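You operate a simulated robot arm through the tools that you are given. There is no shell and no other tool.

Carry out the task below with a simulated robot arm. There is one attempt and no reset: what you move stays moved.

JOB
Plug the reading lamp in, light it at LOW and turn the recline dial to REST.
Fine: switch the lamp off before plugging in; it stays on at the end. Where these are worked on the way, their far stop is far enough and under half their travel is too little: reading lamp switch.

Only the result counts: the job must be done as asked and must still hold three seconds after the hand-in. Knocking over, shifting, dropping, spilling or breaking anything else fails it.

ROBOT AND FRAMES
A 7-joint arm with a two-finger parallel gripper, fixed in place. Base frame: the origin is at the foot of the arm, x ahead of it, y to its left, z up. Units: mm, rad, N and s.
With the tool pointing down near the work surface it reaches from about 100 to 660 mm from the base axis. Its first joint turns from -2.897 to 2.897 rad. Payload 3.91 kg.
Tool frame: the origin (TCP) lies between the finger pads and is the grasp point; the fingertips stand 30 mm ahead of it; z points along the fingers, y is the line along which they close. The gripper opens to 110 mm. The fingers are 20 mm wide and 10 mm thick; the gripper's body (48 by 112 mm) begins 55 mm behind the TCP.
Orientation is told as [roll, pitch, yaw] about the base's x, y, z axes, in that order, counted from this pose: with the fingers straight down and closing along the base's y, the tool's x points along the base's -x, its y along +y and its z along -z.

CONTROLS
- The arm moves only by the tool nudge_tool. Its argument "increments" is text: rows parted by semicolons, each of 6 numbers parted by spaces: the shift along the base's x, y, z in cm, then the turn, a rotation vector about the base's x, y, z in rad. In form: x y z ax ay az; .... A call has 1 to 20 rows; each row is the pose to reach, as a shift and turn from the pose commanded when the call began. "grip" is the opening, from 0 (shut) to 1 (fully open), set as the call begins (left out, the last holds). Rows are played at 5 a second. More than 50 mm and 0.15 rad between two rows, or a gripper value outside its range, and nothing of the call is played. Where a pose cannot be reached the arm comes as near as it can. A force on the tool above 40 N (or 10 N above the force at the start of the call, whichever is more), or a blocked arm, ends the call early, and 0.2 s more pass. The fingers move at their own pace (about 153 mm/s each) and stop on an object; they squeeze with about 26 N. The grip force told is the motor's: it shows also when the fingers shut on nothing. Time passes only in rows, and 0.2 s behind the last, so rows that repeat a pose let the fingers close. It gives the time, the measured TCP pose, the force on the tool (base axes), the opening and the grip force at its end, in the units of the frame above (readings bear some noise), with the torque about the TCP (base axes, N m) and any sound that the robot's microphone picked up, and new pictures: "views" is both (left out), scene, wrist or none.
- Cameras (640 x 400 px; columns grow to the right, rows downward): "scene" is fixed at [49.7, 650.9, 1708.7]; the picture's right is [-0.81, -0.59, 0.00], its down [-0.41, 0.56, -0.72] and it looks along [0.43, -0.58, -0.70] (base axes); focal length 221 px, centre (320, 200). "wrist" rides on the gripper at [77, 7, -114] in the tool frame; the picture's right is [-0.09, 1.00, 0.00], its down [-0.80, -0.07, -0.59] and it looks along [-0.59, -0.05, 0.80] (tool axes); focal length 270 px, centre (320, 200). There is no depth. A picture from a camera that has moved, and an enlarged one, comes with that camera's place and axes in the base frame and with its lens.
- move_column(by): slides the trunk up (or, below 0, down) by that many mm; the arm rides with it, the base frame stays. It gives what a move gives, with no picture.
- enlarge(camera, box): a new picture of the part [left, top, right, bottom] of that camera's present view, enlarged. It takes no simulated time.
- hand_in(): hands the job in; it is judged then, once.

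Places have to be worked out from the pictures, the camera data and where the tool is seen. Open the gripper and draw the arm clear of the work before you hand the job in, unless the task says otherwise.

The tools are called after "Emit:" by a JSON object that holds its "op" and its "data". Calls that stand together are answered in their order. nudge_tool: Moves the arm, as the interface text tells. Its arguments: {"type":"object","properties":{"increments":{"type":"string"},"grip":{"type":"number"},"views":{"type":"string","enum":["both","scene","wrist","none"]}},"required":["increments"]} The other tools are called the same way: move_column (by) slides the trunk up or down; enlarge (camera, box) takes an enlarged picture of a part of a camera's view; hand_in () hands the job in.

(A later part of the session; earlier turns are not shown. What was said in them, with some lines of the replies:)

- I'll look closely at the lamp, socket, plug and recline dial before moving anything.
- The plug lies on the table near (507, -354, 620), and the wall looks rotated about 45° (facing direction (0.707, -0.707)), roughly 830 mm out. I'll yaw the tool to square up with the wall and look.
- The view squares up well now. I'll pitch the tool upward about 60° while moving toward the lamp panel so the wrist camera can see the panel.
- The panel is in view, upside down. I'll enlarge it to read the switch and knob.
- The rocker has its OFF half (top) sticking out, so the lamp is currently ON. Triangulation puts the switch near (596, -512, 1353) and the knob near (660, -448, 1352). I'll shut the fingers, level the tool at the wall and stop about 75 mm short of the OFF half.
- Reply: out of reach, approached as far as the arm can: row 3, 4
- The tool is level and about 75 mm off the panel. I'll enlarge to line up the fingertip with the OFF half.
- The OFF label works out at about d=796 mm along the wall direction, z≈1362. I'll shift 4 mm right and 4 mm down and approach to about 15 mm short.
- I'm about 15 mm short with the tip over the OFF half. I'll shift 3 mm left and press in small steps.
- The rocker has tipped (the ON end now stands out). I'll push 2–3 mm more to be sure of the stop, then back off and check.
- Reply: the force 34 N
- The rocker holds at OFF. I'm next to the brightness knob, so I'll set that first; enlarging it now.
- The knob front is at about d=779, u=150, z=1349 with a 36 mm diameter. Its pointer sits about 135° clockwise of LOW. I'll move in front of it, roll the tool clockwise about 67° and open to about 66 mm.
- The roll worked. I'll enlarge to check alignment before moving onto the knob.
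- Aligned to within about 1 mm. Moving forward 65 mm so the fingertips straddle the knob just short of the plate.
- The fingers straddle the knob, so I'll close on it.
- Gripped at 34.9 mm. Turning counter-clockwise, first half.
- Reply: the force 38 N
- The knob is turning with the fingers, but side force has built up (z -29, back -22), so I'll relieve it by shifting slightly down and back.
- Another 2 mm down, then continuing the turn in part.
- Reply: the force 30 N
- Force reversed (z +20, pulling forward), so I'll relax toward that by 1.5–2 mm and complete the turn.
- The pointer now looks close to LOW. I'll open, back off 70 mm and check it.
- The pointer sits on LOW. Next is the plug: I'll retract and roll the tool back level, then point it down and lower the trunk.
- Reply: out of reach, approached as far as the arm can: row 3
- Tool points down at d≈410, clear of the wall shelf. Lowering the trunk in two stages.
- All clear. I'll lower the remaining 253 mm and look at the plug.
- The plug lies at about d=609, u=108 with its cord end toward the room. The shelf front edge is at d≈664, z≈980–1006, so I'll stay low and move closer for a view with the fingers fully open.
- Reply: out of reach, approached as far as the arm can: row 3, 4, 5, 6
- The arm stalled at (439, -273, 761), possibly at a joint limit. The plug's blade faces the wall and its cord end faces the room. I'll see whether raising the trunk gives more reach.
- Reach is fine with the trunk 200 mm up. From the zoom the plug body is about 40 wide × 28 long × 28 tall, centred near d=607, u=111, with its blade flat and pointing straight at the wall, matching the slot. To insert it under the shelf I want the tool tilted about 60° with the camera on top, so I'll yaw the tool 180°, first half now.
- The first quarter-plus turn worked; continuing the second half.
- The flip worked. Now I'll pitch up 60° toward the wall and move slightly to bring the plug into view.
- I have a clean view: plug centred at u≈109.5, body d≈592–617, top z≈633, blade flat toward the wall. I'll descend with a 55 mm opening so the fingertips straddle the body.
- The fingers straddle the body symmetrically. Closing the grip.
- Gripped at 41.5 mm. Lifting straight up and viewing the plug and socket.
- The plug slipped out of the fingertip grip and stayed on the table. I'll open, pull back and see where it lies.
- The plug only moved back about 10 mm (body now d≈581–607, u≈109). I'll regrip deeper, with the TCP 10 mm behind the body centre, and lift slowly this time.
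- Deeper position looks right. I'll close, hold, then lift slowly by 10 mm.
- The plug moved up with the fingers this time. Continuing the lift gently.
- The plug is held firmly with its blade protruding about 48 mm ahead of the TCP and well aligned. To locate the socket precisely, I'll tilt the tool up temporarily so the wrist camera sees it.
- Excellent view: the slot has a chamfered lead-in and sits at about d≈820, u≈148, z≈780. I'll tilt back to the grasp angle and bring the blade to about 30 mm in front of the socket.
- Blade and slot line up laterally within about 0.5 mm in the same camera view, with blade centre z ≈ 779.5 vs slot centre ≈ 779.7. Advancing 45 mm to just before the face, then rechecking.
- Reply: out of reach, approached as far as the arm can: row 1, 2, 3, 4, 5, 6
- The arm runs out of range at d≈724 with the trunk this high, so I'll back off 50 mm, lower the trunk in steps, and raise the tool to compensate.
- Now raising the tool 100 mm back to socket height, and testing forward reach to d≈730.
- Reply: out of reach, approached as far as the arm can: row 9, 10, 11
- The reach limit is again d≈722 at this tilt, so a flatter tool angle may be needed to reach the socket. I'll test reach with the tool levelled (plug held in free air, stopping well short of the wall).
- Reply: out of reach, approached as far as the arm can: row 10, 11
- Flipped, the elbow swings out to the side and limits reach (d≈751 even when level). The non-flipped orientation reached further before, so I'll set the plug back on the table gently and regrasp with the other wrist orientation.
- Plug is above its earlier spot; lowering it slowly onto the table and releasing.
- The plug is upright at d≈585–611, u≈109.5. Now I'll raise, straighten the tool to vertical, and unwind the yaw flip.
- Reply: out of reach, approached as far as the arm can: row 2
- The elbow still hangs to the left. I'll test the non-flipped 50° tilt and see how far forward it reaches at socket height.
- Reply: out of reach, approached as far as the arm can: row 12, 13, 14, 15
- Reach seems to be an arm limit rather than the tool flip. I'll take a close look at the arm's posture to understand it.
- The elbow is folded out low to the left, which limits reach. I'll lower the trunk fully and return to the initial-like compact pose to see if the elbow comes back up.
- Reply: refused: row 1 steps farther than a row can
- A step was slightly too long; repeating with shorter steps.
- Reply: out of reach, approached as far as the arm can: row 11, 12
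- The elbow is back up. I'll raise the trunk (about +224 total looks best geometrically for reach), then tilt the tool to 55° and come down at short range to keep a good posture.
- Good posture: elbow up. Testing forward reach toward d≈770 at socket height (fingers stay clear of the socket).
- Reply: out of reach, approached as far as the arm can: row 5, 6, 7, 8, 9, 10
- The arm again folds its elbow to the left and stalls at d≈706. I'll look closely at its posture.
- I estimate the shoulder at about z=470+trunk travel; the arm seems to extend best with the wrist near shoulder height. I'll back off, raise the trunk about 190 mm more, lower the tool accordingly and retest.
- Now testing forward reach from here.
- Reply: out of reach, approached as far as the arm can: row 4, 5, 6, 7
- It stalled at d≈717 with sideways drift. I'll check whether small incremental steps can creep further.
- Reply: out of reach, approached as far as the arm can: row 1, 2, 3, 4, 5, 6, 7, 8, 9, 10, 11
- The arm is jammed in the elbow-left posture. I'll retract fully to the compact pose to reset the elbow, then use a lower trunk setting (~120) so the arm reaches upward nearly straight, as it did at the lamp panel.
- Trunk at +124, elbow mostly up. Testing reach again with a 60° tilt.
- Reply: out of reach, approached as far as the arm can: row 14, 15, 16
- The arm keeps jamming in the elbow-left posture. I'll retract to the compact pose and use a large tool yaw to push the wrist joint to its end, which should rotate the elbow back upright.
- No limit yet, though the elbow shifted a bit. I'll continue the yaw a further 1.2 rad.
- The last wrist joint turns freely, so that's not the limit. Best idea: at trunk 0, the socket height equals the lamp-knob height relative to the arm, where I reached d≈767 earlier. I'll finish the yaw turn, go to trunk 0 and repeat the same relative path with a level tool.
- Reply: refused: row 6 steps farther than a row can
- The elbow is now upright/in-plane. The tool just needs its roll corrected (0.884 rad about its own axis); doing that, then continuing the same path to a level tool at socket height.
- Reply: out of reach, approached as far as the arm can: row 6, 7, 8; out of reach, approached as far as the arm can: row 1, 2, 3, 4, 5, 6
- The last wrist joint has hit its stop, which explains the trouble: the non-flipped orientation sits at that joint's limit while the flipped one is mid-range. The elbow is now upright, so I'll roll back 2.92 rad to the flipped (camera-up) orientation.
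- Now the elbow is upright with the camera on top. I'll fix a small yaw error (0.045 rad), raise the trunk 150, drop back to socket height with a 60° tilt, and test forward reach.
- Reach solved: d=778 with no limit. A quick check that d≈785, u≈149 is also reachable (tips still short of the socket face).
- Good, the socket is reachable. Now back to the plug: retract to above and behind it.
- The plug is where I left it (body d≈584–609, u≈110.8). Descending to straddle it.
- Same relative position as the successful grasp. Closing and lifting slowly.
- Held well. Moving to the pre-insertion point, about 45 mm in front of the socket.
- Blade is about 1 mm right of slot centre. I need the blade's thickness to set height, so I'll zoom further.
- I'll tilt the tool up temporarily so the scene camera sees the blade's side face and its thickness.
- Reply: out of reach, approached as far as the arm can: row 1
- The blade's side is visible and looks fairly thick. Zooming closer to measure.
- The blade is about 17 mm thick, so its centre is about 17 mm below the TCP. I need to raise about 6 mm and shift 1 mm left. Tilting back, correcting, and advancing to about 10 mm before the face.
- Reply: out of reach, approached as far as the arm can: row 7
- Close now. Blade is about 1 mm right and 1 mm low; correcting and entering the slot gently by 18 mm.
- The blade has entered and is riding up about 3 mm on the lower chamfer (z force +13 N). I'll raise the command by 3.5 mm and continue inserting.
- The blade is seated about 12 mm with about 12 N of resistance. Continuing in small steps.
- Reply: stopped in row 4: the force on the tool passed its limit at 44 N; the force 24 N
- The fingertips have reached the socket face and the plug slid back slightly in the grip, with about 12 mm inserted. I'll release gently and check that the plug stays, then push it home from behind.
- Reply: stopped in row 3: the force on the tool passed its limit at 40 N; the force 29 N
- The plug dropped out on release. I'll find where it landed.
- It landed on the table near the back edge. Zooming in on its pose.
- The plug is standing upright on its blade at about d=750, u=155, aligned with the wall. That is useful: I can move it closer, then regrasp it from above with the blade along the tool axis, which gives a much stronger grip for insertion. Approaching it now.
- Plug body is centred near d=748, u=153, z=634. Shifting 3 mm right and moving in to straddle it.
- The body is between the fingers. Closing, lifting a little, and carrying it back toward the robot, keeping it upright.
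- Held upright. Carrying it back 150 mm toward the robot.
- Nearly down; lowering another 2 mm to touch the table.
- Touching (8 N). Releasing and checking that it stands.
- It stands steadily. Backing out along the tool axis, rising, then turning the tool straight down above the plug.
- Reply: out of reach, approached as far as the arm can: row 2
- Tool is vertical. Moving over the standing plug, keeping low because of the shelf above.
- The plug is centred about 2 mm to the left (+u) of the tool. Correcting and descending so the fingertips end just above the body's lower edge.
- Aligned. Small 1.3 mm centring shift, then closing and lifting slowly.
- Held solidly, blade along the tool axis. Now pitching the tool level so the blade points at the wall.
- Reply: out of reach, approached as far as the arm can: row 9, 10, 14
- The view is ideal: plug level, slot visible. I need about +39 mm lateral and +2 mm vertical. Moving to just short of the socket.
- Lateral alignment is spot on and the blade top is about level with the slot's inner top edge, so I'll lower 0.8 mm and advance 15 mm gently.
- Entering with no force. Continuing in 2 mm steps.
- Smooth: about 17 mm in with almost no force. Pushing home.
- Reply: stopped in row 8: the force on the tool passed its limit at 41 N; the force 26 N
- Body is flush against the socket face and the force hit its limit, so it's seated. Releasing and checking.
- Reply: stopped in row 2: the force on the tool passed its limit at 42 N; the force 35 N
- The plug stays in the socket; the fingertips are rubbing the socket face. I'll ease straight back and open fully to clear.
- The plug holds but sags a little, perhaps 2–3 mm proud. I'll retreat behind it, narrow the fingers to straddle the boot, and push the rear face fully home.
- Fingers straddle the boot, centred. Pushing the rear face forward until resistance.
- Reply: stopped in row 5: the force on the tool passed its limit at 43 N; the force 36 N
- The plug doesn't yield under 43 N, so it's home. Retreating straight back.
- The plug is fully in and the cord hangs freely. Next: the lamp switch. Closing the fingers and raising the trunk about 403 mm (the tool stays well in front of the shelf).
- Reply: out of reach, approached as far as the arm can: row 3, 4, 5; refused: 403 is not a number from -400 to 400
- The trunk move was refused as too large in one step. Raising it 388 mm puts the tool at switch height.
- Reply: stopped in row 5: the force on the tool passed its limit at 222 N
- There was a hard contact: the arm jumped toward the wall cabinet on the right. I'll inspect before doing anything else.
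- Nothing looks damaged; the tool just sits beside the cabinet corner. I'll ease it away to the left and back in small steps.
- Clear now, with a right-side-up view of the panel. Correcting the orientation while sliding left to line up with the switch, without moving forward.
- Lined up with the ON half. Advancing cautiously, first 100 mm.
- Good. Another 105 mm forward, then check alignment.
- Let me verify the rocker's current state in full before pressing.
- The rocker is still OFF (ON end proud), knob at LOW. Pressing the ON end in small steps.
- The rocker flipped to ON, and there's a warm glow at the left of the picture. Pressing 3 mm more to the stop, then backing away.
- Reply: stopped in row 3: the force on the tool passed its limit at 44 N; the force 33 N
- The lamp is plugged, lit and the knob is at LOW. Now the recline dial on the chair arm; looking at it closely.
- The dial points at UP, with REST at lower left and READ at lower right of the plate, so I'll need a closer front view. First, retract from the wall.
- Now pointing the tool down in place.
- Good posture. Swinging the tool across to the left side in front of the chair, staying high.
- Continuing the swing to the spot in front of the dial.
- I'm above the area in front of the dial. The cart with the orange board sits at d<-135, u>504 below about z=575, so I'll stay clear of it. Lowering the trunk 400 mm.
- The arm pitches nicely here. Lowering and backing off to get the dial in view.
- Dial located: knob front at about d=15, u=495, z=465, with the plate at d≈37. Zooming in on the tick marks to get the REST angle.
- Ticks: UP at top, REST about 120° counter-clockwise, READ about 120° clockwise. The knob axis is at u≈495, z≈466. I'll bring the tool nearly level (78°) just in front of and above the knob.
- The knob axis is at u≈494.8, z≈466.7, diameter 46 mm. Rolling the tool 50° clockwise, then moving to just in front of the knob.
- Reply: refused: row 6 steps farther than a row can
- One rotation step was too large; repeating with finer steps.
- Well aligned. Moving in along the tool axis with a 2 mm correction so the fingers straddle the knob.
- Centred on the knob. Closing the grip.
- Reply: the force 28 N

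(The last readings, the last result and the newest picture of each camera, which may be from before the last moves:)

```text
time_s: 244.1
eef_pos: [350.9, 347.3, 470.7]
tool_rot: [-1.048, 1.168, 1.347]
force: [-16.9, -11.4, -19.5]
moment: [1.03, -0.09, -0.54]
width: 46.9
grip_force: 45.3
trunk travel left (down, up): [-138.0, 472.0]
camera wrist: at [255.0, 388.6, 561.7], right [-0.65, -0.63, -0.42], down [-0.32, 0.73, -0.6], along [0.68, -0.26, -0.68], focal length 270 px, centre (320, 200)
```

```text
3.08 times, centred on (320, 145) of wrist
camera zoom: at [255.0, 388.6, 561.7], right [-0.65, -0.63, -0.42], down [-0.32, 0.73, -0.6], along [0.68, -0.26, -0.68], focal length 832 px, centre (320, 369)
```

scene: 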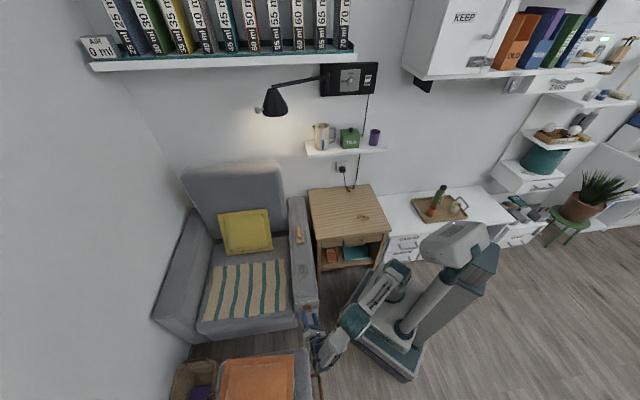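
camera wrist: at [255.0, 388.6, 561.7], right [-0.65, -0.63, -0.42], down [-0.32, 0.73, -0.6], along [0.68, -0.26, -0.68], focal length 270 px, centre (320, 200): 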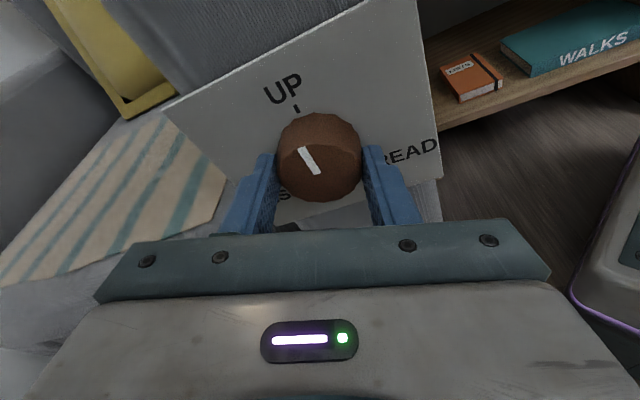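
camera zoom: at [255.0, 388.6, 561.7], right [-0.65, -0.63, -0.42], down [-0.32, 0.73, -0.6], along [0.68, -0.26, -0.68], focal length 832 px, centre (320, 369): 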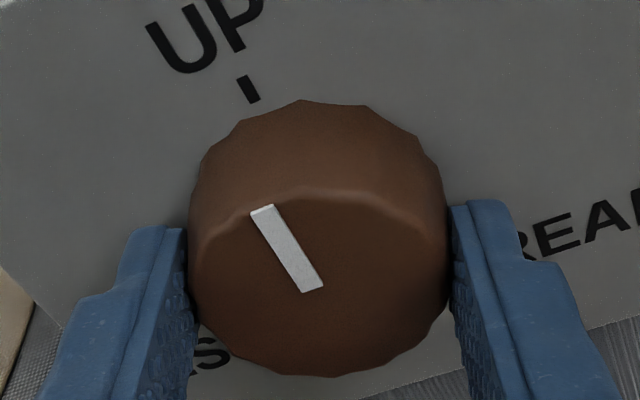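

The pointer still aligns with UP: the fingers slipped around the knob. I'll test whether the knob moves in the other direction by turning back 30° while gripping.

Emit:
{"op": "nudge_tool", "data": {"increments": "0 0 0 0.0926 -0.0926 0; -0.04 -0.04 -0.03 0.1852 -0.1852 0; -0.08 -0.08 -0.06 0.2778 -0.2778 0; -0.144 -0.144 -0.142 0.3704 -0.3704 0; -0.144 -0.144 -0.142 0.3704 -0.3704 0", "grip": 0, "views": "wrist"}}

Emit:
{"op": "enlarge", "data": {"camera": "wrist", "box": [240, 80, 400, 220]}}

```text
time_s: 245.3
eef_pos: [351.1, 348.1, 470.9]
tool_rot: [-1.399, 0.679, 1.053]
force: [-15.6, -3.4, -19.1]
moment: [0.74, 0.77, -1.07]
width: 46.8
grip_force: 45.4
trunk travel left (down, up): [-138.0, 472.0]
camera wrist: at [225.9, 359.6, 528.6], right [-0.42, -0.39, -0.82], down [-0.14, 0.92, -0.37], along [0.9, -0.04, -0.44], focal length 270 px, centre (320, 200)
```

wrist: 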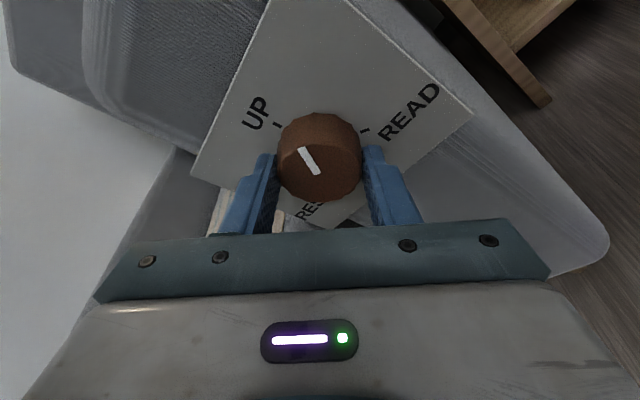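

```text
2.86 times, centred on (320, 150) of wrist
camera zoom: at [225.9, 359.6, 528.6], right [-0.42, -0.39, -0.82], down [-0.14, 0.92, -0.37], along [0.9, -0.04, -0.44], focal length 772 px, centre (320, 343)
```

zoom: 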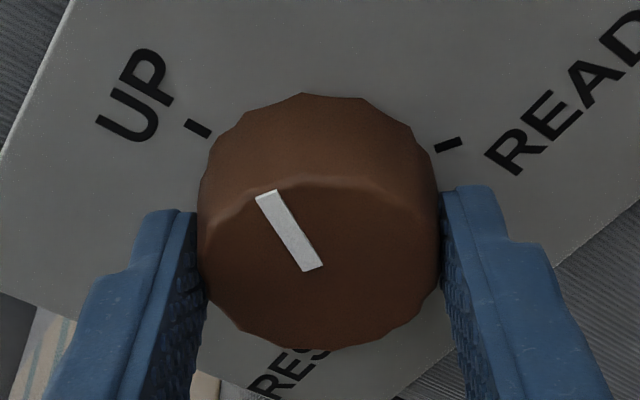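

Informative: clockwise, the knob turned freely with the hand (about 28°), so UP is the counter-clockwise stop and REST must be reached clockwise via READ (240° in total). I'll re-seat the grip and continue clockwise.

Emit:
{"op": "nudge_tool", "data": {"increments": "0 0 0 0 0 0; 0 0 0 0 0 0", "grip": 0.65, "views": "none"}}

Emit:
{"op": "nudge_tool", "data": {"increments": "0 0 0 0 0 0; 0 0 0 0 0 0; 0 0 0 0 0 0; -0.026 -0.026 -0.051 0.0926 -0.0926 0; -0.047 -0.047 -0.106 0.1852 -0.1852 0; -0.064 -0.064 -0.165 0.2778 -0.2778 0; -0.074 -0.074 -0.226 0.3704 -0.3704 0; -0.074 -0.074 -0.226 0.3704 -0.3704 0", "grip": 0, "views": "wrist"}}

Emit:
{"op": "enlarge", "data": {"camera": "wrist", "box": [240, 80, 400, 220]}}

```text
time_s: 245.9
eef_pos: [351.6, 347.1, 472.1]
tool_rot: [-1.404, 0.68, 1.053]
force: [-0.3, -0.2, -0.4]
moment: [-0.01, -0.02, -0.01]
width: 71.8
grip_force: 0.0
trunk travel left (down, up): [-138.0, 472.0]
```

```text
time_s: 247.7
eef_pos: [350.4, 347.6, 470.2]
tool_rot: [-1.54, 0.167, 0.997]
force: [12.5, 7.6, 11.5]
moment: [-0.28, -0.26, 0.33]
width: 47.1
grip_force: 45.1
trunk travel left (down, up): [-138.0, 472.0]
camera wrist: at [213.1, 345.1, 479.3], right [-0.07, -0.05, -1.0], down [-0.06, 1.0, -0.05], along [1.0, 0.06, -0.07], focal length 270 px, centre (320, 200)
```

wrist: 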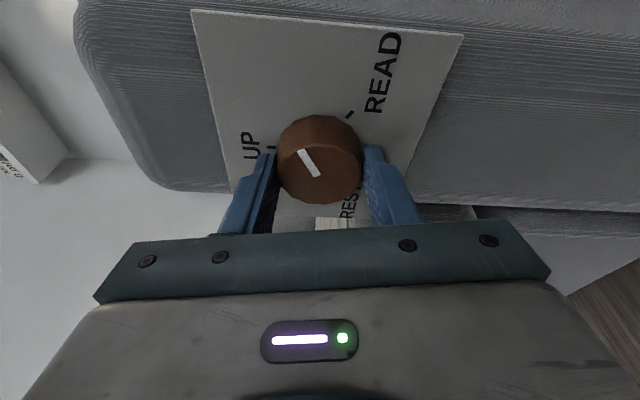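

```text
2.86 times, centred on (320, 150) of wrist
camera zoom: at [213.1, 345.1, 479.3], right [-0.07, -0.05, -1.0], down [-0.06, 1.0, -0.05], along [1.0, 0.06, -0.07], focal length 772 px, centre (320, 343)
```

zoom: 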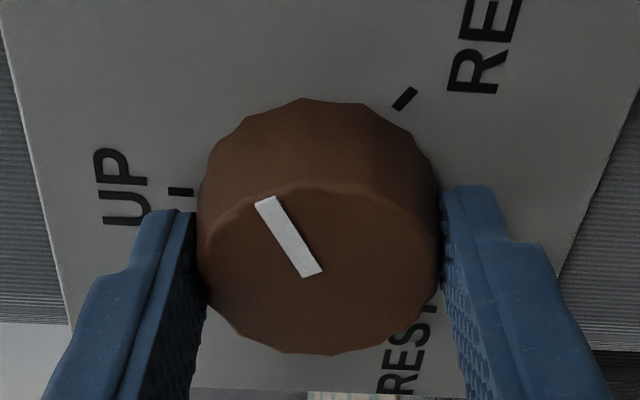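

The knob follows the hand. Continuing clockwise another 30°.

Emit:
{"op": "nudge_tool", "data": {"increments": "0.03 0.03 -0.02 0.0926 -0.0926 0; 0.056 0.056 -0.045 0.1852 -0.1852 0; 0.063 0.063 -0.107 0.2778 -0.2778 0; 0.076 0.076 -0.167 0.3704 -0.3704 0; 0.076 0.076 -0.167 0.3704 -0.3704 0", "grip": 0, "views": "both"}}

Emit:
{"op": "enlarge", "data": {"camera": "wrist", "box": [240, 80, 400, 220]}}

```text
time_s: 248.9
eef_pos: [351.2, 346.6, 469.7]
tool_rot: [-1.653, -0.345, 1.008]
force: [6.4, 5.0, 31.4]
moment: [-0.43, -0.55, -0.02]
width: 47.1
grip_force: 44.6
trunk travel left (down, up): [-138.0, 472.0]
camera wrist: at [219.2, 351.4, 427.4], right [0.29, 0.31, -0.9], down [-0.11, 0.95, 0.29], along [0.95, 0.01, 0.31], focal length 270 px, centre (320, 200)
```

scene: 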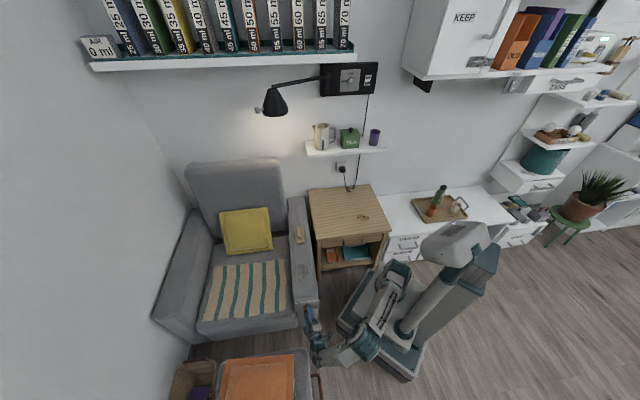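
wrist: 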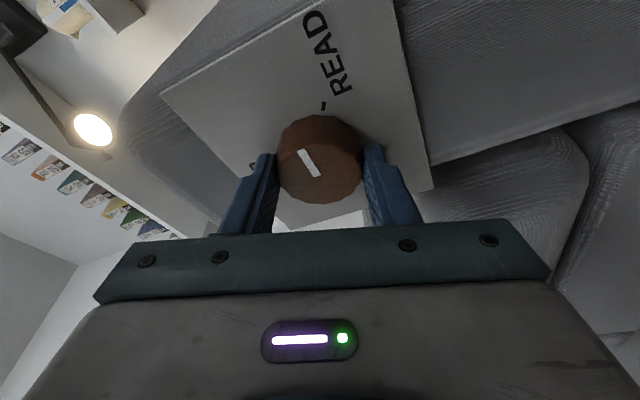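

```text
2.86 times, centred on (320, 150) of wrist
camera zoom: at [219.2, 351.4, 427.4], right [0.29, 0.31, -0.9], down [-0.11, 0.95, 0.29], along [0.95, 0.01, 0.31], focal length 772 px, centre (320, 343)
```

zoom: 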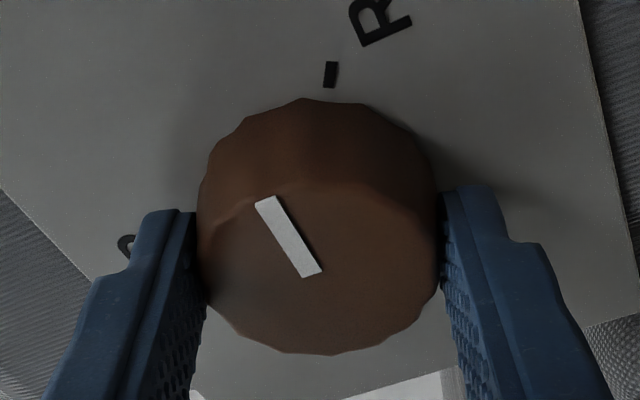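

Turning well (pointer near 90°). I'll open, swing the hand back around the knob to take a new bite, and keep the fingers straddling it.

Emit:
{"op": "nudge_tool", "data": {"increments": "0 0 0 0 0 0; 0 0 0 0 0 0; -0.07 -0.07 0.09 -0.0926 0.0926 0; -0.14 -0.14 0.18 -0.1852 0.1852 0; -0.21 -0.21 0.27 -0.2778 0.2778 0; -0.28 -0.28 0.35 -0.3704 0.3704 0; -0.265 -0.265 0.41 -0.463 0.463 0; -0.25 -0.25 0.47 -0.5556 0.5556 0; -0.23 -0.23 0.53 -0.6482 0.6482 0; -0.21 -0.21 0.58 -0.7408 0.7408 0; -0.175 -0.175 0.62 -0.8334 0.8334 0; -0.14 -0.14 0.66 -0.926 0.926 0; -0.1 -0.1 0.69 -1.0186 1.0186 0; -0.064 -0.064 0.72 -1.1112 1.1112 0; -0.02 -0.02 0.73 -1.2038 1.2038 0; 0.02 0.02 0.735 -1.2964 1.2964 0; 0.065 0.065 0.74 -1.389 1.389 0; 0.106 0.106 0.74 -1.4816 1.4816 0; 0.106 0.106 0.74 -1.4816 1.4816 0", "grip": 0.66, "views": "both"}}

Emit:
{"op": "enlarge", "data": {"camera": "wrist", "box": [240, 80, 400, 220]}}

```text
time_s: 252.9
eef_pos: [353.2, 348.4, 474.4]
tool_rot: [0.712, 1.297, 3.05]
force: [0.1, -0.4, -0.7]
moment: [-0.02, 0.02, 0.04]
width: 72.6
grip_force: 0.1
trunk travel left (down, up): [-138.0, 472.0]
camera wrist: at [291.5, 424.5, 572.7], right [-0.72, -0.69, 0.09], down [-0.56, 0.49, -0.66], along [0.41, -0.53, -0.74], focal length 270 px, centre (320, 200)
```

scene: 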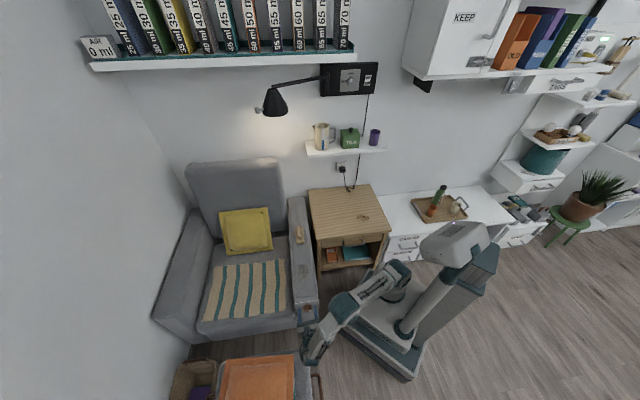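
wrist: 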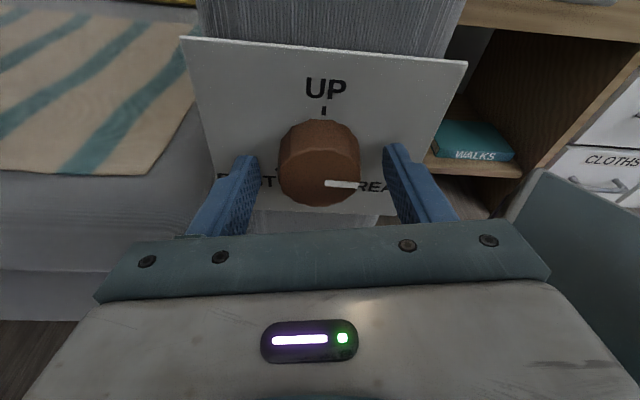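

```text
2.86 times, centred on (320, 150) of wrist
camera zoom: at [291.5, 424.5, 572.7], right [-0.72, -0.69, 0.09], down [-0.56, 0.49, -0.66], along [0.41, -0.53, -0.74], focal length 772 px, centre (320, 343)
```

zoom: 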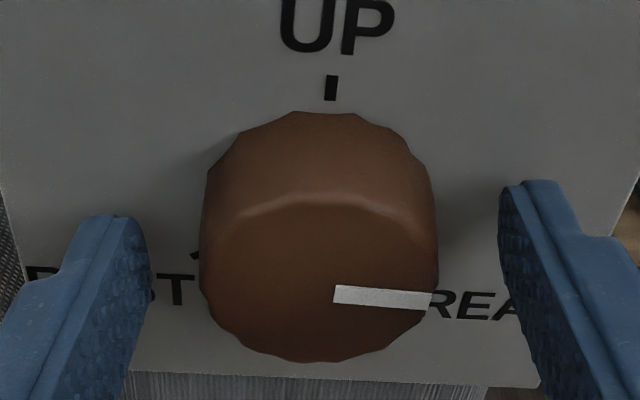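

Pointer at about 92°. Gripping and turning clockwise again.

Emit:
{"op": "nudge_tool", "data": {"increments": "0 0 0 0 0 0; 0 0 0 0 0 0; 0 0 0 0 0 0; -0.044 -0.044 0.007 0.0926 -0.0926 0; -0.088 -0.088 0.005 0.1852 -0.1852 0; -0.132 -0.132 -0.004 0.2778 -0.2778 0; -0.175 -0.175 -0.022 0.3704 -0.3704 0; -0.216 -0.216 -0.047 0.463 -0.463 0; -0.253 -0.253 -0.08 0.5556 -0.5556 0; -0.288 -0.288 -0.119 0.6482 -0.6482 0; -0.319 -0.319 -0.164 0.7408 -0.7408 0; -0.319 -0.319 -0.164 0.7408 -0.7408 0", "grip": 0, "views": "wrist"}}

```text
time_s: 255.5
eef_pos: [348.8, 346.4, 474.5]
tool_rot: [-1.403, 0.679, 1.054]
force: [11.2, 15.6, 8.6]
moment: [-0.18, -0.37, 0.22]
width: 46.3
grip_force: 45.2
trunk travel left (down, up): [-138.0, 472.0]
camera wrist: at [224.3, 357.2, 530.3], right [-0.41, -0.39, -0.82], down [-0.14, 0.92, -0.37], along [0.9, -0.04, -0.44], focal length 270 px, centre (320, 200)
```

wrist: 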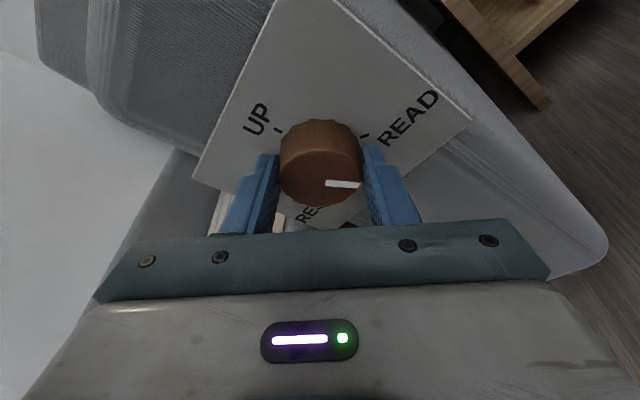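

The knob follows. Continuing another 60°.

Emit:
{"op": "nudge_tool", "data": {"increments": "0.02 0.02 -0.03 0.0926 -0.0926 0; 0.02 0.02 -0.07 0.1852 -0.1852 0; 0.01 0.01 -0.12 0.2778 -0.2778 0; 0 0 -0.18 0.3704 -0.3704 0; 0 0 -0.23 0.463 -0.463 0; 0 0 -0.28 0.5556 -0.5556 0; 0 0 -0.34 0.6482 -0.6482 0; 0.01 0.01 -0.4 0.7408 -0.7408 0; 0.01 0.01 -0.4 0.7408 -0.7408 0", "grip": 0, "views": "both"}}

Emit:
{"op": "enlarge", "data": {"camera": "wrist", "box": [240, 80, 400, 220]}}

```text
time_s: 257.5
eef_pos: [349.1, 344.1, 469.1]
tool_rot: [-1.65, -0.343, 1.007]
force: [-7.8, 17.5, 2.9]
moment: [0.04, 0.0, 0.54]
width: 46.3
grip_force: 45.2
trunk travel left (down, up): [-138.0, 472.0]
camera wrist: at [216.8, 349.7, 427.2], right [0.29, 0.31, -0.91], down [-0.11, 0.95, 0.29], along [0.95, 0.01, 0.31], focal length 270 px, centre (320, 200)
```

scene: 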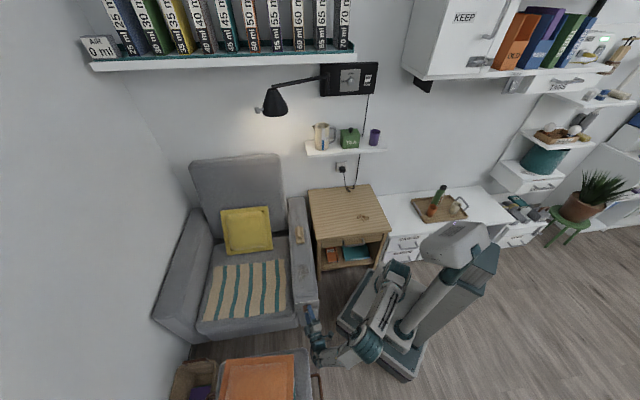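
wrist: 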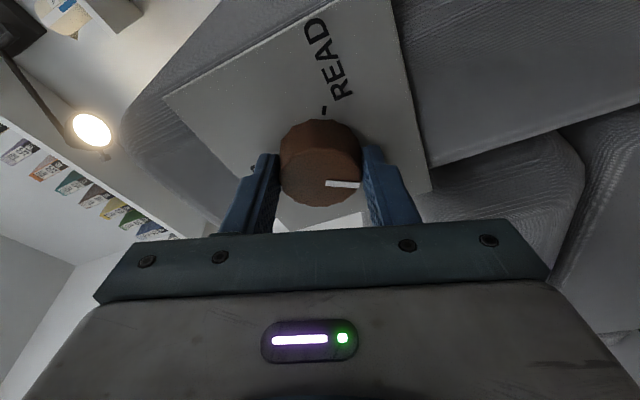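

```text
2.86 times, centred on (320, 150) of wrist
camera zoom: at [216.8, 349.7, 427.2], right [0.29, 0.31, -0.91], down [-0.11, 0.95, 0.29], along [0.95, 0.01, 0.31], focal length 772 px, centre (320, 343)
```

zoom: 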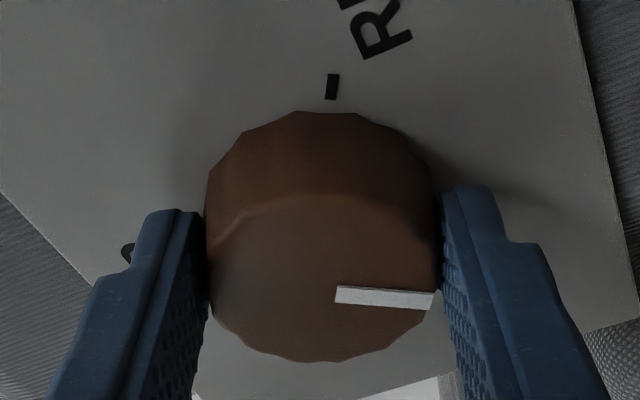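

Pointer at about 210°. One more bite of roughly 30°: opening, swinging back 90° and re-measuring.

Emit:
{"op": "nudge_tool", "data": {"increments": "0 0 0 0 0 0; 0 0 0 0 0 0; -0.03 -0.03 0.06 -0.0926 0.0926 0; -0.07 -0.07 0.11 -0.1852 0.1852 0; -0.1 -0.1 0.17 -0.2778 0.2778 0; -0.134 -0.134 0.22 -0.3704 0.3704 0; -0.12 -0.12 0.28 -0.463 0.463 0; -0.1 -0.1 0.34 -0.5556 0.5556 0; -0.08 -0.08 0.4 -0.6482 0.6482 0; -0.064 -0.064 0.45 -0.7408 0.7408 0; -0.03 -0.03 0.49 -0.8334 0.8334 0; 0.01 0.01 0.53 -0.926 0.926 0; 0.05 0.05 0.56 -1.0186 1.0186 0; 0.085 0.085 0.59 -1.1112 1.1112 0; 0.085 0.085 0.59 -1.1112 1.1112 0", "grip": 0.66, "views": "wrist"}}

Emit:
{"op": "enlarge", "data": {"camera": "wrist", "box": [240, 80, 400, 220]}}

```text
time_s: 260.7
eef_pos: [350.7, 347.5, 474.5]
tool_rot: [-1.055, 1.167, 1.34]
force: [-0.3, 0.9, 0.2]
moment: [-0.01, 0.0, -0.01]
width: 72.6
grip_force: 0.0
trunk travel left (down, up): [-138.0, 472.0]
camera wrist: at [254.0, 386.4, 565.2], right [-0.65, -0.63, -0.42], down [-0.32, 0.73, -0.6], along [0.69, -0.25, -0.68], focal length 270 px, centre (320, 200)
```

wrist: 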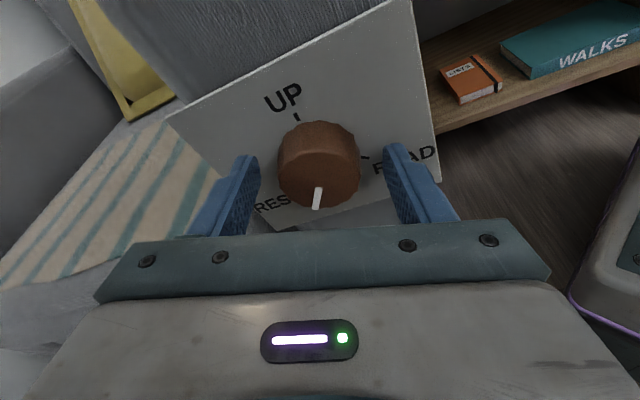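

```text
2.86 times, centred on (320, 150) of wrist
camera zoom: at [254.0, 386.4, 565.2], right [-0.65, -0.63, -0.42], down [-0.32, 0.73, -0.6], along [0.69, -0.25, -0.68], focal length 772 px, centre (320, 343)
```

zoom: 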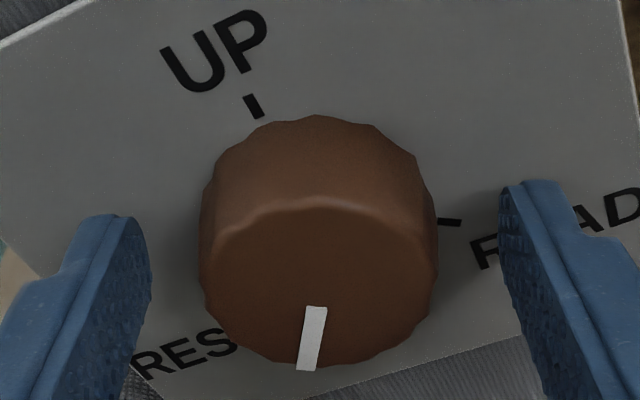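

Pointer computed at about 211°, so 29–30° more to REST. Gripping and turning 30°.

Emit:
{"op": "nudge_tool", "data": {"increments": "0 0 0 0 0 0; 0 0 0 0 0 0; 0 0 0 0 0 0; -0.041 -0.041 -0.025 0.0926 -0.0926 0; -0.078 -0.078 -0.058 0.1852 -0.1852 0; -0.113 -0.113 -0.097 0.2778 -0.2778 0; -0.144 -0.144 -0.142 0.3704 -0.3704 0; -0.144 -0.144 -0.142 0.3704 -0.3704 0", "grip": 0, "views": "none"}}

Emit:
{"op": "nudge_tool", "data": {"increments": "0 0 0 0 0 0; 0 0 0 0 0 0; -0.6 0.6 0 0 0 0; -1.8 1.8 0 0 0 0; -3.5 3.5 0.5 0 0 0; -3.5 3.5 0.5 0 0 0", "grip": 0.66, "views": "both"}}

Emit:
{"op": "enlarge", "data": {"camera": "wrist", "box": [240, 70, 400, 210]}}

Emit:
{"op": "enlarge", "data": {"camera": "scene", "box": [292, 292, 322, 314]}}

```text
time_s: 262.5
eef_pos: [347.7, 345.2, 473.7]
tool_rot: [-1.404, 0.681, 1.054]
force: [10.6, 4.5, 4.2]
moment: [-0.9, 0.53, 0.59]
width: 46.5
grip_force: 44.6
trunk travel left (down, up): [-138.0, 472.0]
```

```text
time_s: 263.9
eef_pos: [314.4, 380.6, 481.3]
tool_rot: [-1.403, 0.681, 1.054]
force: [-0.2, -0.6, 0.3]
moment: [0.02, 0.01, 0.0]
width: 72.5
grip_force: 0.1
trunk travel left (down, up): [-138.0, 472.0]
camera wrist: at [188.7, 392.3, 537.4], right [-0.42, -0.4, -0.82], down [-0.14, 0.92, -0.37], along [0.9, -0.04, -0.44], focal length 270 px, centre (320, 200)
```

scene: 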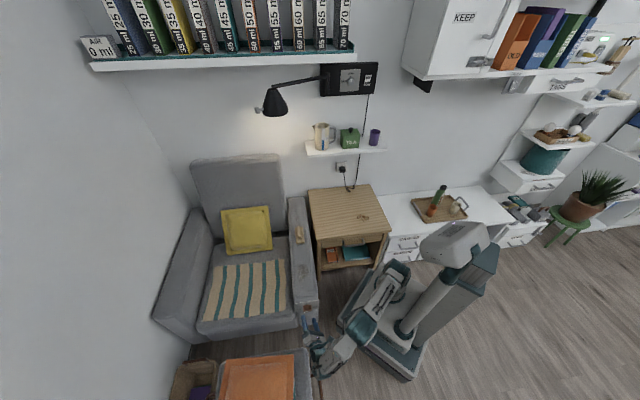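
wrist: 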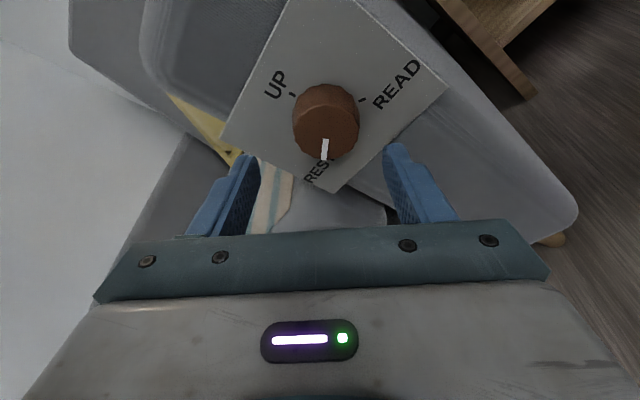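

```text
2.86 times, centred on (320, 140) of wrist
camera zoom: at [188.7, 392.3, 537.4], right [-0.42, -0.4, -0.82], down [-0.14, 0.92, -0.37], along [0.9, -0.04, -0.44], focal length 772 px, centre (320, 371)
```

zoom: 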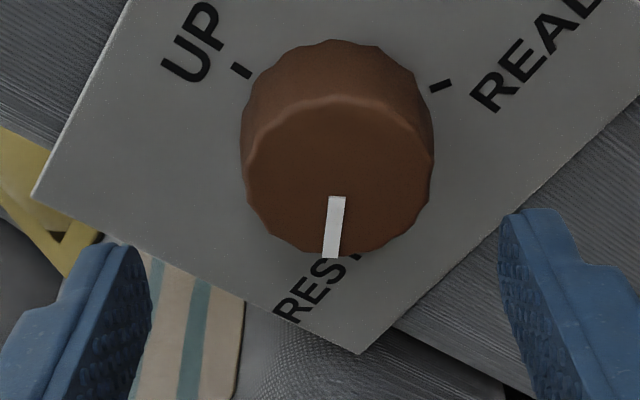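

```text
16.00 times, centred on (307, 303) of scene
camera zoom: at [49.7, 650.9, 1708.7], right [-0.81, -0.59, 0.0], down [-0.41, 0.56, -0.72], along [0.43, -0.58, -0.7], focal length 3540 px, centre (528, -1448)
```

zoom: 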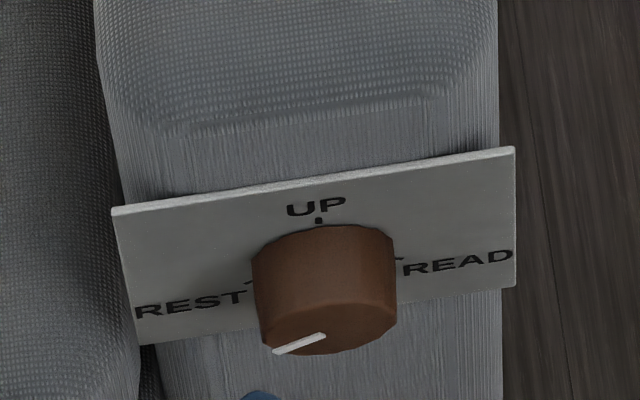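

The turning torque rose at the end, which suggests the REST stop. Backing up and rolling level for a clear frontal check.

Emit:
{"op": "nudge_tool", "data": {"increments": "-0.3 0.3 0.8 -0.0926 0.0926 0; -0.6 0.6 1.8 -0.1852 0.1852 0; -0.9 0.9 2.8 -0.2778 0.2778 0; -1.2 1.2 3.8 -0.3704 0.3704 0; -1.4 1.4 4.8 -0.463 0.463 0; -1.4 1.4 5.8 -0.5556 0.5556 0; -1.4 1.4 6.3 -0.617 0.617 0; -1.4 1.4 6.3 -0.617 0.617 0", "grip": 0.66, "views": "wrist"}}

Emit:
{"op": "enlarge", "data": {"camera": "wrist", "box": [265, 110, 375, 210]}}

```text
time_s: 265.7
eef_pos: [299.7, 393.6, 540.6]
tool_rot: [0.004, 1.362, 2.363]
force: [0.2, 0.5, -0.2]
moment: [0.01, 0.01, -0.01]
width: 72.6
grip_force: 0.0
trunk travel left (down, up): [-138.0, 472.0]
camera wrist: at [226.7, 456.9, 640.0], right [-0.72, -0.69, -0.09], down [-0.48, 0.58, -0.66], along [0.51, -0.43, -0.75], focal length 270 px, centre (320, 200)
```

wrist: 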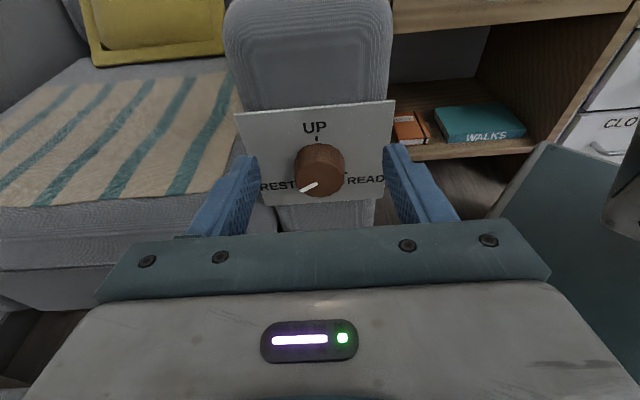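

```text
4.00 times, centred on (320, 160) of wrist
camera zoom: at [226.7, 456.9, 640.0], right [-0.72, -0.69, -0.09], down [-0.48, 0.58, -0.66], along [0.51, -0.43, -0.75], focal length 1081 px, centre (320, 360)
```

zoom: 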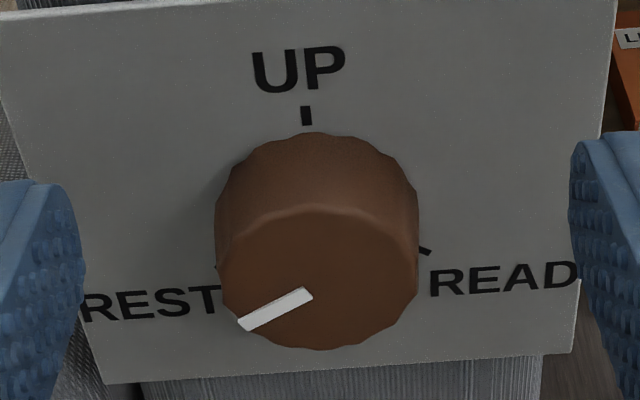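

The pointer sits on REST (about 240°). Now drawing the arm clear: up and back from the chair.

Emit:
{"op": "nudge_tool", "data": {"increments": "-1.5 1.5 2 0 0 0; -3 3 5 0 0 0; -4 4 9 0 0 0; -4.5 4.5 13 0 0 0; -4.5 4.5 17 0 0 0; -4.5 4.5 21 0 0 0; -4.5 4.5 25 0 0 0; -4.5 4.5 28 0 0 0; -4.5 4.5 28 0 0 0", "grip": 0.66, "views": "both"}}

Emit:
{"op": "enlarge", "data": {"camera": "scene", "box": [240, 50, 400, 150]}}

Emit:
{"op": "enlarge", "data": {"camera": "scene", "box": [320, 145, 380, 205]}}

Emit:
{"op": "enlarge", "data": {"camera": "scene", "box": [292, 292, 322, 314]}}

```text
time_s: 267.7
eef_pos: [252.0, 436.6, 822.9]
tool_rot: [0.001, 1.362, 2.358]
force: [0.2, -0.1, 0.4]
moment: [-0.01, -0.01, -0.02]
width: 72.5
grip_force: 0.2
trunk travel left (down, up): [-138.0, 472.0]
camera wrist: at [179.5, 500.2, 921.5], right [-0.72, -0.69, -0.09], down [-0.48, 0.58, -0.66], along [0.51, -0.43, -0.75], focal length 270 px, centre (320, 200)
```

scene: 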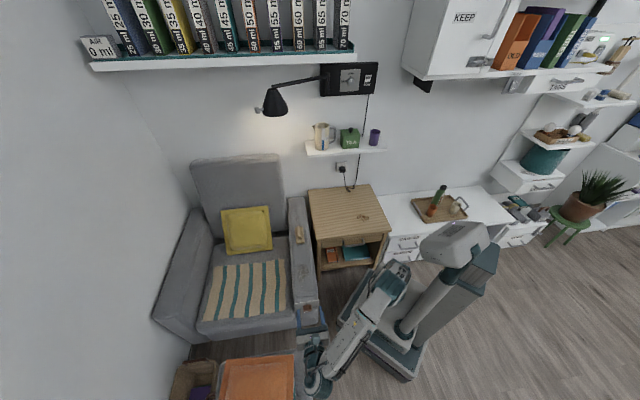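
wrist: 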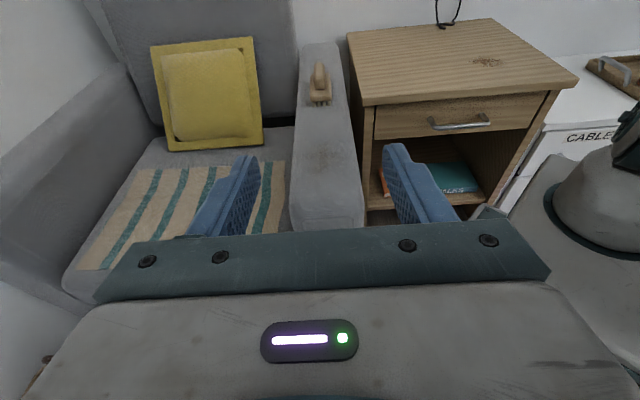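

```text
4.00 times, centred on (320, 100) of scene
camera zoom: at [49.7, 650.9, 1708.7], right [-0.81, -0.59, 0.0], down [-0.41, 0.56, -0.72], along [0.43, -0.58, -0.7], focal length 885 px, centre (320, 600)
```

zoom: 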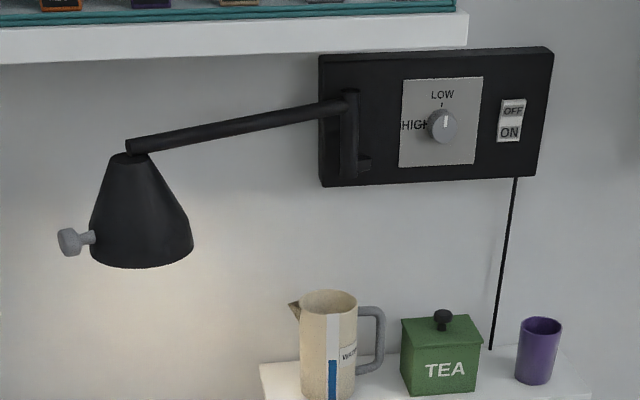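

```text
6.67 times, centred on (350, 175) of scene
camera zoom: at [49.7, 650.9, 1708.7], right [-0.81, -0.59, 0.0], down [-0.41, 0.56, -0.72], along [0.43, -0.58, -0.7], focal length 1475 px, centre (120, 367)
```

zoom: 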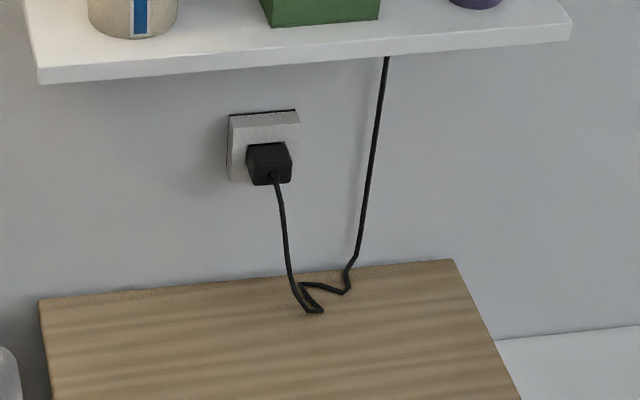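

```text
16.00 times, centred on (307, 303) of scene
camera zoom: at [49.7, 650.9, 1708.7], right [-0.81, -0.59, 0.0], down [-0.41, 0.56, -0.72], along [0.43, -0.58, -0.7], focal length 3540 px, centre (528, -1448)
```

zoom: 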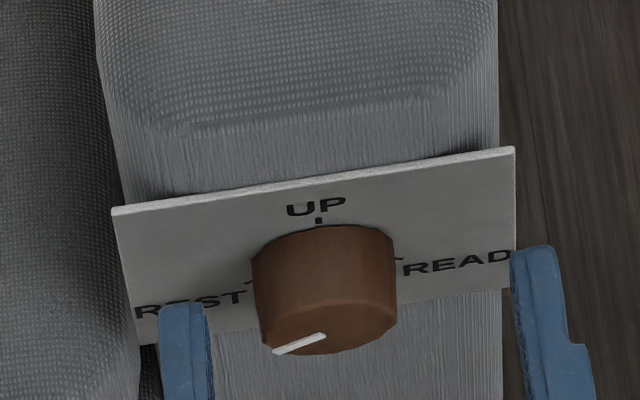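

Everything checks out: the plug is seated, the lamp lit with its switch ON and knob at LOW, and the recline dial at REST with the chair reclined. The gripper is open and clear of the work, so I'm handing in.

Emit:
{"op": "hand_in", "data": {}}

```text
The job is handed in.
```

I've handed the job in with everything in place: the reading lamp is plugged in and lit at LOW, and the recline dial is at REST.

- **Lamp switch:** it was on at the start, so I switched it off before plugging in. I switched it back on afterwards, pressing firmly to its end, and the lamp is lit.
- **Lamp knob:** the pointer sits on LOW.
- **Plug:** it is seated flush in the wall socket and did not move when I pushed its back at about 43 N. On the first insertion attempt it dropped onto the table. I picked it up again and inserted it with a better grip.
- **Recline dial:** it would not turn towards REST from UP, so I took it round the other way through READ. The pointer reads within a couple of degrees of REST, and the chair back has reclined.

While I was moving to the lamp switch, the arm jumped and hit the wall cabinet marked KEEP, peaking at 222 N. I saw no damage, and nothing on the shelves looked moved in the pictures, but I could not check it any more closely than that.

The gripper is open and the arm is clear of the chair and the lamp.
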